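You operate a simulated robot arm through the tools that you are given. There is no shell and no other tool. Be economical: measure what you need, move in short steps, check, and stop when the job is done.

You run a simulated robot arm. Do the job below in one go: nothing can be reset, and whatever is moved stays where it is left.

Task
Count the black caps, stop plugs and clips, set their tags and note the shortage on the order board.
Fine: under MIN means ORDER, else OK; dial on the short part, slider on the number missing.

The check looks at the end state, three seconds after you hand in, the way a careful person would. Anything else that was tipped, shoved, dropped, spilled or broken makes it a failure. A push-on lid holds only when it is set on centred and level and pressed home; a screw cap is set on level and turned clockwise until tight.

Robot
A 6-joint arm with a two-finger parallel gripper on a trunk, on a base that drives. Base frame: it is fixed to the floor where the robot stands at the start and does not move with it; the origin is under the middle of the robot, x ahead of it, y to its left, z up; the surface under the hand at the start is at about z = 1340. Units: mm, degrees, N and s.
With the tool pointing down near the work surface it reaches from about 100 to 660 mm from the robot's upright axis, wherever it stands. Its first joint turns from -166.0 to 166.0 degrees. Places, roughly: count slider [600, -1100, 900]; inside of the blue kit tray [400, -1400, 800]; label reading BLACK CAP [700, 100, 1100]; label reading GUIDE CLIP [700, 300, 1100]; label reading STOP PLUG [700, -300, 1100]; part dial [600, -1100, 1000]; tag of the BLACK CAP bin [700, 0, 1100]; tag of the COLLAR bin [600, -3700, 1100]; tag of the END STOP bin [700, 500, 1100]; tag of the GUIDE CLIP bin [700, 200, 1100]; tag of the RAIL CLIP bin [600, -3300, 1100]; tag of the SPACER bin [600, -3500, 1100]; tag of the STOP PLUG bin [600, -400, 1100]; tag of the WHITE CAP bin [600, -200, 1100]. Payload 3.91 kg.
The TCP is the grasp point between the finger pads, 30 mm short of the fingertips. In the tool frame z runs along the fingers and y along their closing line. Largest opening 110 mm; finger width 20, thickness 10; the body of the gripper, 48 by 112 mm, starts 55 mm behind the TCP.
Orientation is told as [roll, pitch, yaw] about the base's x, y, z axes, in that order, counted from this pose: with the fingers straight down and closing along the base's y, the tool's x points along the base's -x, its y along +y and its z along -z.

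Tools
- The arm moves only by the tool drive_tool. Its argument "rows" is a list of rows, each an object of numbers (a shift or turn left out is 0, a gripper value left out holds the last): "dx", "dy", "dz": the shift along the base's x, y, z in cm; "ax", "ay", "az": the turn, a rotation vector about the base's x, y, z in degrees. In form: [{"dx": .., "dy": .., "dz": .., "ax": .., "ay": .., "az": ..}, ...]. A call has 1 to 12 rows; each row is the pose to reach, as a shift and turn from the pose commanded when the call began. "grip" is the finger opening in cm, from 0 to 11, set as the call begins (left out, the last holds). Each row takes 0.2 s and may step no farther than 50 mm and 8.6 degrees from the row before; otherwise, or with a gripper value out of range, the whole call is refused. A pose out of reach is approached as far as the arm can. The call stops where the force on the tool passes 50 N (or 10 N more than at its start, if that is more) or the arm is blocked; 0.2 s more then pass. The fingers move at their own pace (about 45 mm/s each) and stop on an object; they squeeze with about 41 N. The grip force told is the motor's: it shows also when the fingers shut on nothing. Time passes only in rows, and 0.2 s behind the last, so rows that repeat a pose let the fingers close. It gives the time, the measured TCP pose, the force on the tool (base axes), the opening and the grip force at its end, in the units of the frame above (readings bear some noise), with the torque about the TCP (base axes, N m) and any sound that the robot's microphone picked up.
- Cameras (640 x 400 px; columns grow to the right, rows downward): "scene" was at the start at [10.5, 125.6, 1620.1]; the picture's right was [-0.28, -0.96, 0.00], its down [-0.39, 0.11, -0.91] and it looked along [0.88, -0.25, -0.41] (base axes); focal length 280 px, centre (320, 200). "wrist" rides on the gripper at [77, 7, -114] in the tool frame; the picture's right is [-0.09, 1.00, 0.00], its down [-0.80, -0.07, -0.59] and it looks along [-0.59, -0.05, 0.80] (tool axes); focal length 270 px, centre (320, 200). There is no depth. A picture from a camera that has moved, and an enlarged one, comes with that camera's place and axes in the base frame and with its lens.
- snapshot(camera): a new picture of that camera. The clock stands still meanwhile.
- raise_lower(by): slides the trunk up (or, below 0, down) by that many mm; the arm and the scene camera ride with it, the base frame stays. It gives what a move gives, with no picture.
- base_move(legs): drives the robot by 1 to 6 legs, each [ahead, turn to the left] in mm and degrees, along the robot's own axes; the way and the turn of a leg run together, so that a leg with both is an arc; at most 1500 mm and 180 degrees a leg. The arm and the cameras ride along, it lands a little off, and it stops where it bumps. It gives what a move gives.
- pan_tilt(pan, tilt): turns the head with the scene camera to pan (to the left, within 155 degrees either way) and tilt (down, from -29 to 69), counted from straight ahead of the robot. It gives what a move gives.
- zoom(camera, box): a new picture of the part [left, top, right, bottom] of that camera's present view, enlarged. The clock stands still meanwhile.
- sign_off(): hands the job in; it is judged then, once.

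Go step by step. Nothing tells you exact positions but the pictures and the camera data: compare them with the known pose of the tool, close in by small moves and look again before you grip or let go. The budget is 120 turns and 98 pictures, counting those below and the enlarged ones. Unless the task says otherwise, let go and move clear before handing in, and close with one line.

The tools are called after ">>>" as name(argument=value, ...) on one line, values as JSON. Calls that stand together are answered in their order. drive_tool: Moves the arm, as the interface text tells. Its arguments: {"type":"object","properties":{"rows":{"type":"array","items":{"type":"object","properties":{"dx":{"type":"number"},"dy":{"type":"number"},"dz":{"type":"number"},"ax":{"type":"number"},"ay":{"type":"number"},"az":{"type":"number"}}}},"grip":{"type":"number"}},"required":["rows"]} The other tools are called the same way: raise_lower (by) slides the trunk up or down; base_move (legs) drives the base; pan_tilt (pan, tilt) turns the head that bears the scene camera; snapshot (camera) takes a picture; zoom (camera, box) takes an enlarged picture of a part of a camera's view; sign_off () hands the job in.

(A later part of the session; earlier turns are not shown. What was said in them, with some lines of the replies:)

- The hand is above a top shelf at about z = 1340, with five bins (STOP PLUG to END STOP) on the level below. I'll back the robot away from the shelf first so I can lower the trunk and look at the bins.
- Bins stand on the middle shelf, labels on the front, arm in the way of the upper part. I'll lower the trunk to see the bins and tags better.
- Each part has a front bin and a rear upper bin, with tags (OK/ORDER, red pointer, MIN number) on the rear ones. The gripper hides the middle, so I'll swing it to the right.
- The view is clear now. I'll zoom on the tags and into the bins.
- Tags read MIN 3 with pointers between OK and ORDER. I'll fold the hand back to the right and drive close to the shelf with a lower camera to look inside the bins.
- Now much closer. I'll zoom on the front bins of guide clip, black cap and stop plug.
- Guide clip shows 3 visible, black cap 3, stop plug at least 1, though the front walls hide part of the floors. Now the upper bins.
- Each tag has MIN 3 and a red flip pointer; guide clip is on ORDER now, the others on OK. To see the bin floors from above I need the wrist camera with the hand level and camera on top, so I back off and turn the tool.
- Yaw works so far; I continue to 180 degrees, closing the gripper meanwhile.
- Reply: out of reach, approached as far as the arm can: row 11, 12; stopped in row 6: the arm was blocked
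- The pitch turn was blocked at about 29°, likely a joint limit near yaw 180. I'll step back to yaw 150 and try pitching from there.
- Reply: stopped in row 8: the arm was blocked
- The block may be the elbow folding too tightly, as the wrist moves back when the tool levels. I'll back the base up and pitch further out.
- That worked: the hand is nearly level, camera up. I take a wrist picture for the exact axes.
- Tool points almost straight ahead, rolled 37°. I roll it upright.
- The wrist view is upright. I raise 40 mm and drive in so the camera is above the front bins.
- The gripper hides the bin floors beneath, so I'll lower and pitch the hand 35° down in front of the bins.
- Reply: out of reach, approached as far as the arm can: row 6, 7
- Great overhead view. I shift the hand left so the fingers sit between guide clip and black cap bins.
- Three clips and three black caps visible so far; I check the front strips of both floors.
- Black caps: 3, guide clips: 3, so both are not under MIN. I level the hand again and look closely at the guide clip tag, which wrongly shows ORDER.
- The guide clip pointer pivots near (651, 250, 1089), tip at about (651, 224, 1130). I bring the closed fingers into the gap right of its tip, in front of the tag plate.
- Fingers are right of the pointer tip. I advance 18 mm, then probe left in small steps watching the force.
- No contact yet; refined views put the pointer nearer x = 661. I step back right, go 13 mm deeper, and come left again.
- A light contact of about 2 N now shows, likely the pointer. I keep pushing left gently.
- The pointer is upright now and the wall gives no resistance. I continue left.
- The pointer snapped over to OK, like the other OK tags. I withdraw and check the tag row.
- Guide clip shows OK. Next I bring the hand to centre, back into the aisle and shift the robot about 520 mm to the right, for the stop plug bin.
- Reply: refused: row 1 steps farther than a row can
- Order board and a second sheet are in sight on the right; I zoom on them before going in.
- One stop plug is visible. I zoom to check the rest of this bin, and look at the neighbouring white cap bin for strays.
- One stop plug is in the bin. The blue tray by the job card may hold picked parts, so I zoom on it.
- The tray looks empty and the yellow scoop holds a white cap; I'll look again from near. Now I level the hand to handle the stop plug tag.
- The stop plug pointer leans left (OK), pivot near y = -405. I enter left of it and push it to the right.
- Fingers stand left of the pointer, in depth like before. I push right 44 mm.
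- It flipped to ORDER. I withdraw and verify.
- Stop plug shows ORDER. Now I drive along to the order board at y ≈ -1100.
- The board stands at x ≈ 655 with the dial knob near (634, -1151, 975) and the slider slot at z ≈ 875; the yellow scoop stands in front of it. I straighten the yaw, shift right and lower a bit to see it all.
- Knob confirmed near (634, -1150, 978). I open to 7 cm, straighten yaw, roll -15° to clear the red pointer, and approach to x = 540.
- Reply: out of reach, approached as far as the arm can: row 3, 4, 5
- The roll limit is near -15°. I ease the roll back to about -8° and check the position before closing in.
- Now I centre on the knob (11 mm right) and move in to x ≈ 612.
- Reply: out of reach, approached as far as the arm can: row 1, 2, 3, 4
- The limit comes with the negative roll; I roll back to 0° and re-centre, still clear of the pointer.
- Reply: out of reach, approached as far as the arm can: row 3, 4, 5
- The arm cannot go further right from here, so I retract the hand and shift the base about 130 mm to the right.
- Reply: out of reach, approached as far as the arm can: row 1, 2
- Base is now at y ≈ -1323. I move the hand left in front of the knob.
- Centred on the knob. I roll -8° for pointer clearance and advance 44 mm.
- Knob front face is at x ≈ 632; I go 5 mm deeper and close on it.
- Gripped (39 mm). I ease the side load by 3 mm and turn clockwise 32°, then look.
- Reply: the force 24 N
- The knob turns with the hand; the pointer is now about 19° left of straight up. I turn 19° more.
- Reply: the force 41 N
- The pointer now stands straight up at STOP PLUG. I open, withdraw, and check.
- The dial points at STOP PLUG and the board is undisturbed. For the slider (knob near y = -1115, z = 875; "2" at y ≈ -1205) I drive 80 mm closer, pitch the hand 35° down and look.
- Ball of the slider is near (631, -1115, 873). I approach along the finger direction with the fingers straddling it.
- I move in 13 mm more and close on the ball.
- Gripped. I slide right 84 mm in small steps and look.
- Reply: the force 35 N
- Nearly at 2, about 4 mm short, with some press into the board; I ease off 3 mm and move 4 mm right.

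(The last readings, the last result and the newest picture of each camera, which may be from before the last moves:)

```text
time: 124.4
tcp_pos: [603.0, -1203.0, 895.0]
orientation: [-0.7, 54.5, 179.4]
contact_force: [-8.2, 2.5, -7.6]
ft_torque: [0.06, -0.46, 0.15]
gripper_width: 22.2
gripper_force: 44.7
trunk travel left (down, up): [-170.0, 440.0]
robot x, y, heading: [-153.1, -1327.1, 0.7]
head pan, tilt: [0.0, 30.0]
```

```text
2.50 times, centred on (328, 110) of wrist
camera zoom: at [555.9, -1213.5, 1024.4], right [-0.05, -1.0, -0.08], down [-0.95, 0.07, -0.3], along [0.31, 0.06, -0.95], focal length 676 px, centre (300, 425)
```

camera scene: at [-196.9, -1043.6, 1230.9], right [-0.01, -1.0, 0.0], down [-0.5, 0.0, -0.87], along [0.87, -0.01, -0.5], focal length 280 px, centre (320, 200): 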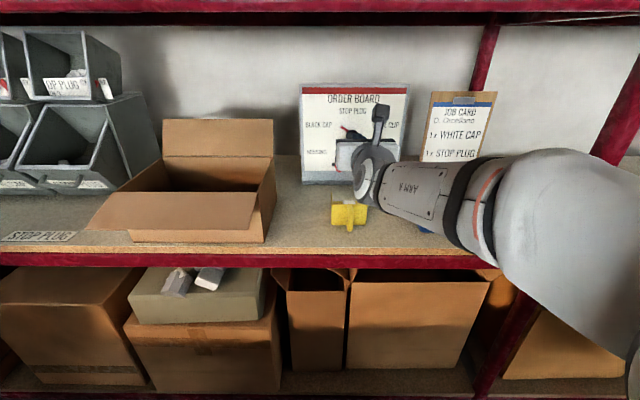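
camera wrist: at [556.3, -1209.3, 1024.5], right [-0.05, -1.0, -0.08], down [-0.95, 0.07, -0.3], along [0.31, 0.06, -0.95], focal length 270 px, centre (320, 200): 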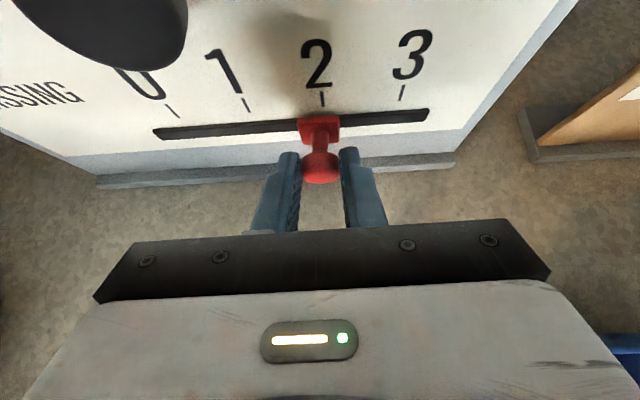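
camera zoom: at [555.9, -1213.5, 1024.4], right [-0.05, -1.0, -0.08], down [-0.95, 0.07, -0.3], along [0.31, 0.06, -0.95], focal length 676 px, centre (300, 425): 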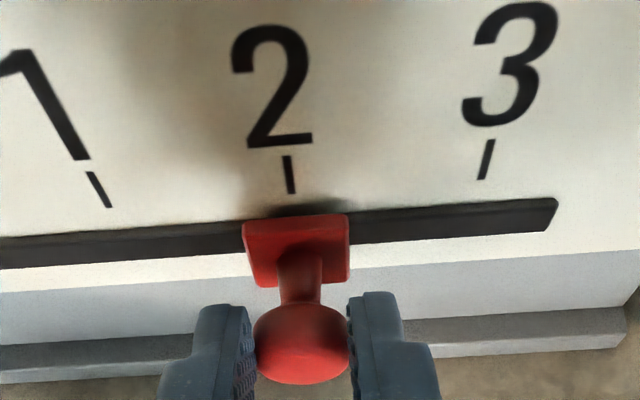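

The slider sits on the 2 mark. I open and withdraw up and back.

>>> drive_tool(rows=[{}, {}, {}, {}], grip=5)

>>> drive_tool(rows=[{"dx": -1.5, "dz": 1}, {"dx": -4, "dz": 3}, {"dx": -7.5, "dz": 5.5}, {"dx": -11, "dz": 8}])

>>> snapshot(camera="wrist")

```text
time: 125.4
tcp_pos: [604.2, -1205.1, 895.2]
orientation: [-0.9, 54.3, 179.3]
contact_force: [0.6, 0.5, -0.3]
ft_torque: [-0.02, -0.03, 0.02]
gripper_width: 49.8
gripper_force: 0.0
trunk travel left (down, up): [-170.0, 440.0]
robot x, y, heading: [-152.7, -1325.4, 0.7]
head pan, tilt: [0.0, 30.0]
```

```text
time: 126.4
tcp_pos: [491.1, -1203.8, 974.9]
orientation: [-0.8, 54.3, 179.5]
contact_force: [1.0, 1.0, -0.4]
ft_torque: [0.02, -0.01, -0.02]
gripper_width: 50.0
gripper_force: 0.2
trunk travel left (down, up): [-170.0, 440.0]
robot x, y, heading: [-154.6, -1322.6, 0.5]
head pan, tilt: [0.0, 30.0]
```

```text
28 pictures are left
camera wrist: at [443.6, -1213.7, 1104.1], right [-0.05, -1.0, -0.08], down [-0.95, 0.07, -0.3], along [0.31, 0.06, -0.95], focal length 270 px, centre (320, 200)
```

wrist: 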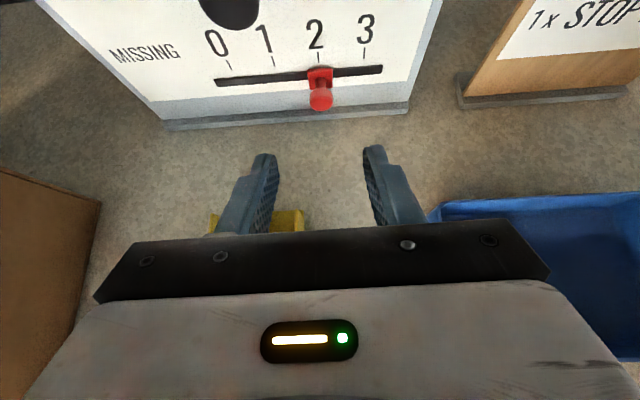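

Slider is on 2. To be sure of the count I back off and look at the scoop, tray and surroundings for stray plugs.

>>> base_move(legs=[[-200, 0]])

>>> snapshot(camera="wrist")

>>> raise_lower(by=250)

>>> pan_tilt(pan=0, tilt=40)

>>> snapshot(camera="scene")

```text
time: 128.1
tcp_pos: [288.7, -1205.0, 974.3]
orientation: [-0.9, 54.3, 179.5]
contact_force: [-0.2, 0.3, -0.3]
ft_torque: [-0.03, -0.02, 0.0]
gripper_width: 50.0
gripper_force: 0.0
trunk travel left (down, up): [-170.0, 440.0]
robot x, y, heading: [-353.9, -1324.4, 1.0]
head pan, tilt: [0.0, 30.0]
```

```text
27 pictures are left
camera wrist: at [240.4, -1215.8, 1104.2], right [-0.05, -1.0, -0.08], down [-0.95, 0.07, -0.3], along [0.31, 0.06, -0.95], focal length 270 px, centre (320, 200)
```

wrist: 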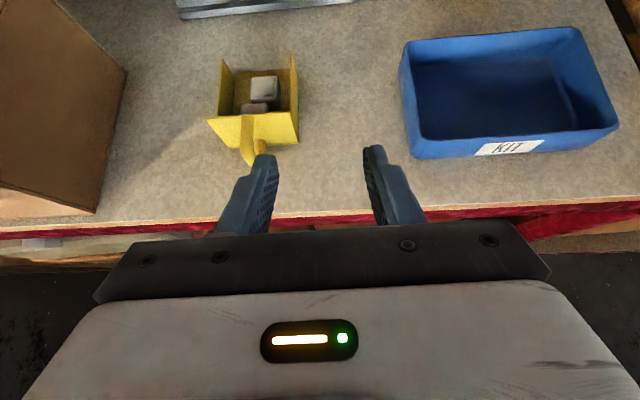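

```text
time: 130.6
tcp_pos: [288.4, -1205.0, 1224.0]
orientation: [-0.9, 54.3, 179.5]
contact_force: [0.3, 0.5, -0.7]
ft_torque: [0.0, 0.0, -0.01]
gripper_width: 50.1
gripper_force: 0.1
trunk travel left (down, up): [-420.0, 190.0]
robot x, y, heading: [-354.5, -1325.1, 1.1]
head pan, tilt: [0.0, 30.0]
```

```text
time: 131.3
tcp_pos: [287.8, -1204.9, 1224.2]
orientation: [-0.9, 54.3, 179.4]
contact_force: [0.3, 0.8, -1.0]
ft_torque: [0.01, 0.01, -0.01]
gripper_width: 50.1
gripper_force: 0.1
trunk travel left (down, up): [-420.0, 190.0]
robot x, y, heading: [-354.9, -1326.3, 0.8]
head pan, tilt: [0.0, 40.0]
```

```text
26 pictures are left
camera scene: at [-349.9, -1175.9, 1465.6], right [0.01, -1.0, 0.0], down [-0.64, -0.01, -0.77], along [0.77, 0.01, -0.64], focal length 280 px, centre (320, 200)
```

scene: 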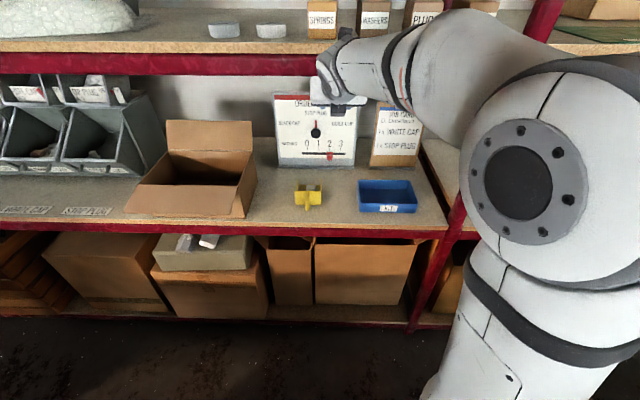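

The tray is empty and the scoop holds only square caps, so the count stands: 3 black caps, 3 clips, 1 stop plug (2 missing). One last look at board and tags.

>>> zoom(camera="scene", box=[260, 80, 436, 180])

>>> pan_tilt(pan=40, tilt=20)

>>> snapshot(camera="scene")

```text
3.64 times, centred on (348, 130) of scene
camera zoom: at [-349.9, -1175.9, 1465.6], right [0.01, -1.0, 0.0], down [-0.64, -0.01, -0.77], along [0.77, 0.01, -0.64], focal length 1018 px, centre (218, 454)
```

zoom: 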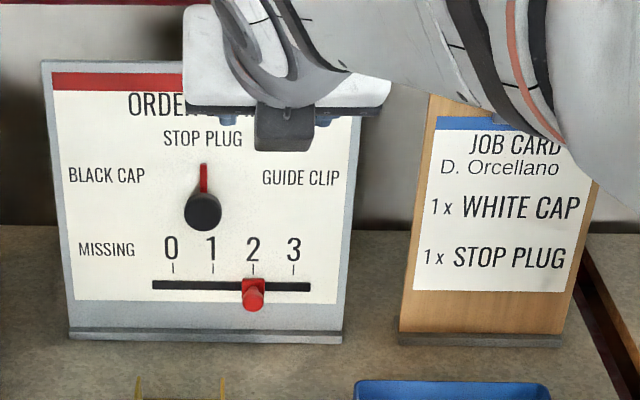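

```text
time: 132.4
tcp_pos: [287.5, -1205.4, 1224.9]
orientation: [-0.9, 54.3, 179.5]
contact_force: [0.3, 0.4, -0.4]
ft_torque: [0.0, 0.0, 0.01]
gripper_width: 50.0
gripper_force: 0.0
trunk travel left (down, up): [-420.0, 190.0]
robot x, y, heading: [-354.3, -1325.2, 0.7]
head pan, tilt: [40.0, 20.0]
```

```text
24 pictures are left
camera scene: at [-364.3, -1116.3, 1496.9], right [0.65, -0.76, 0.0], down [-0.26, -0.22, -0.94], along [0.71, 0.61, -0.34], focal length 280 px, centre (320, 200)
```

scene: 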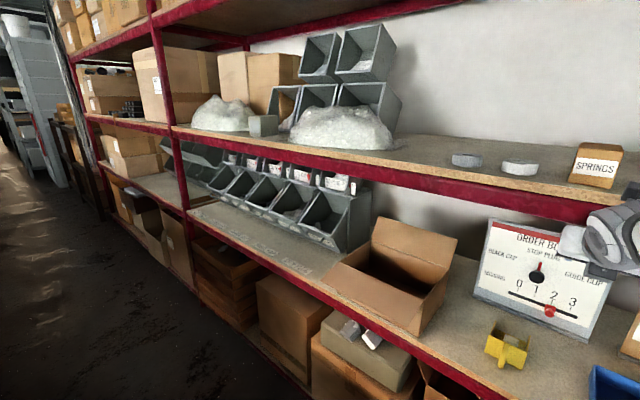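

The dial points to STOP PLUG, the slider is on 2, the tags are set and nothing else was moved. The hand is clear, so I hand in.

>>> sign_off()

```text
The job is handed in.
```

I counted 3 black caps (OK), 3 guide clips (tag changed from ORDER to OK) and 1 stop plug (tag set to ORDER). The order board shows STOP PLUG with 2 missing.
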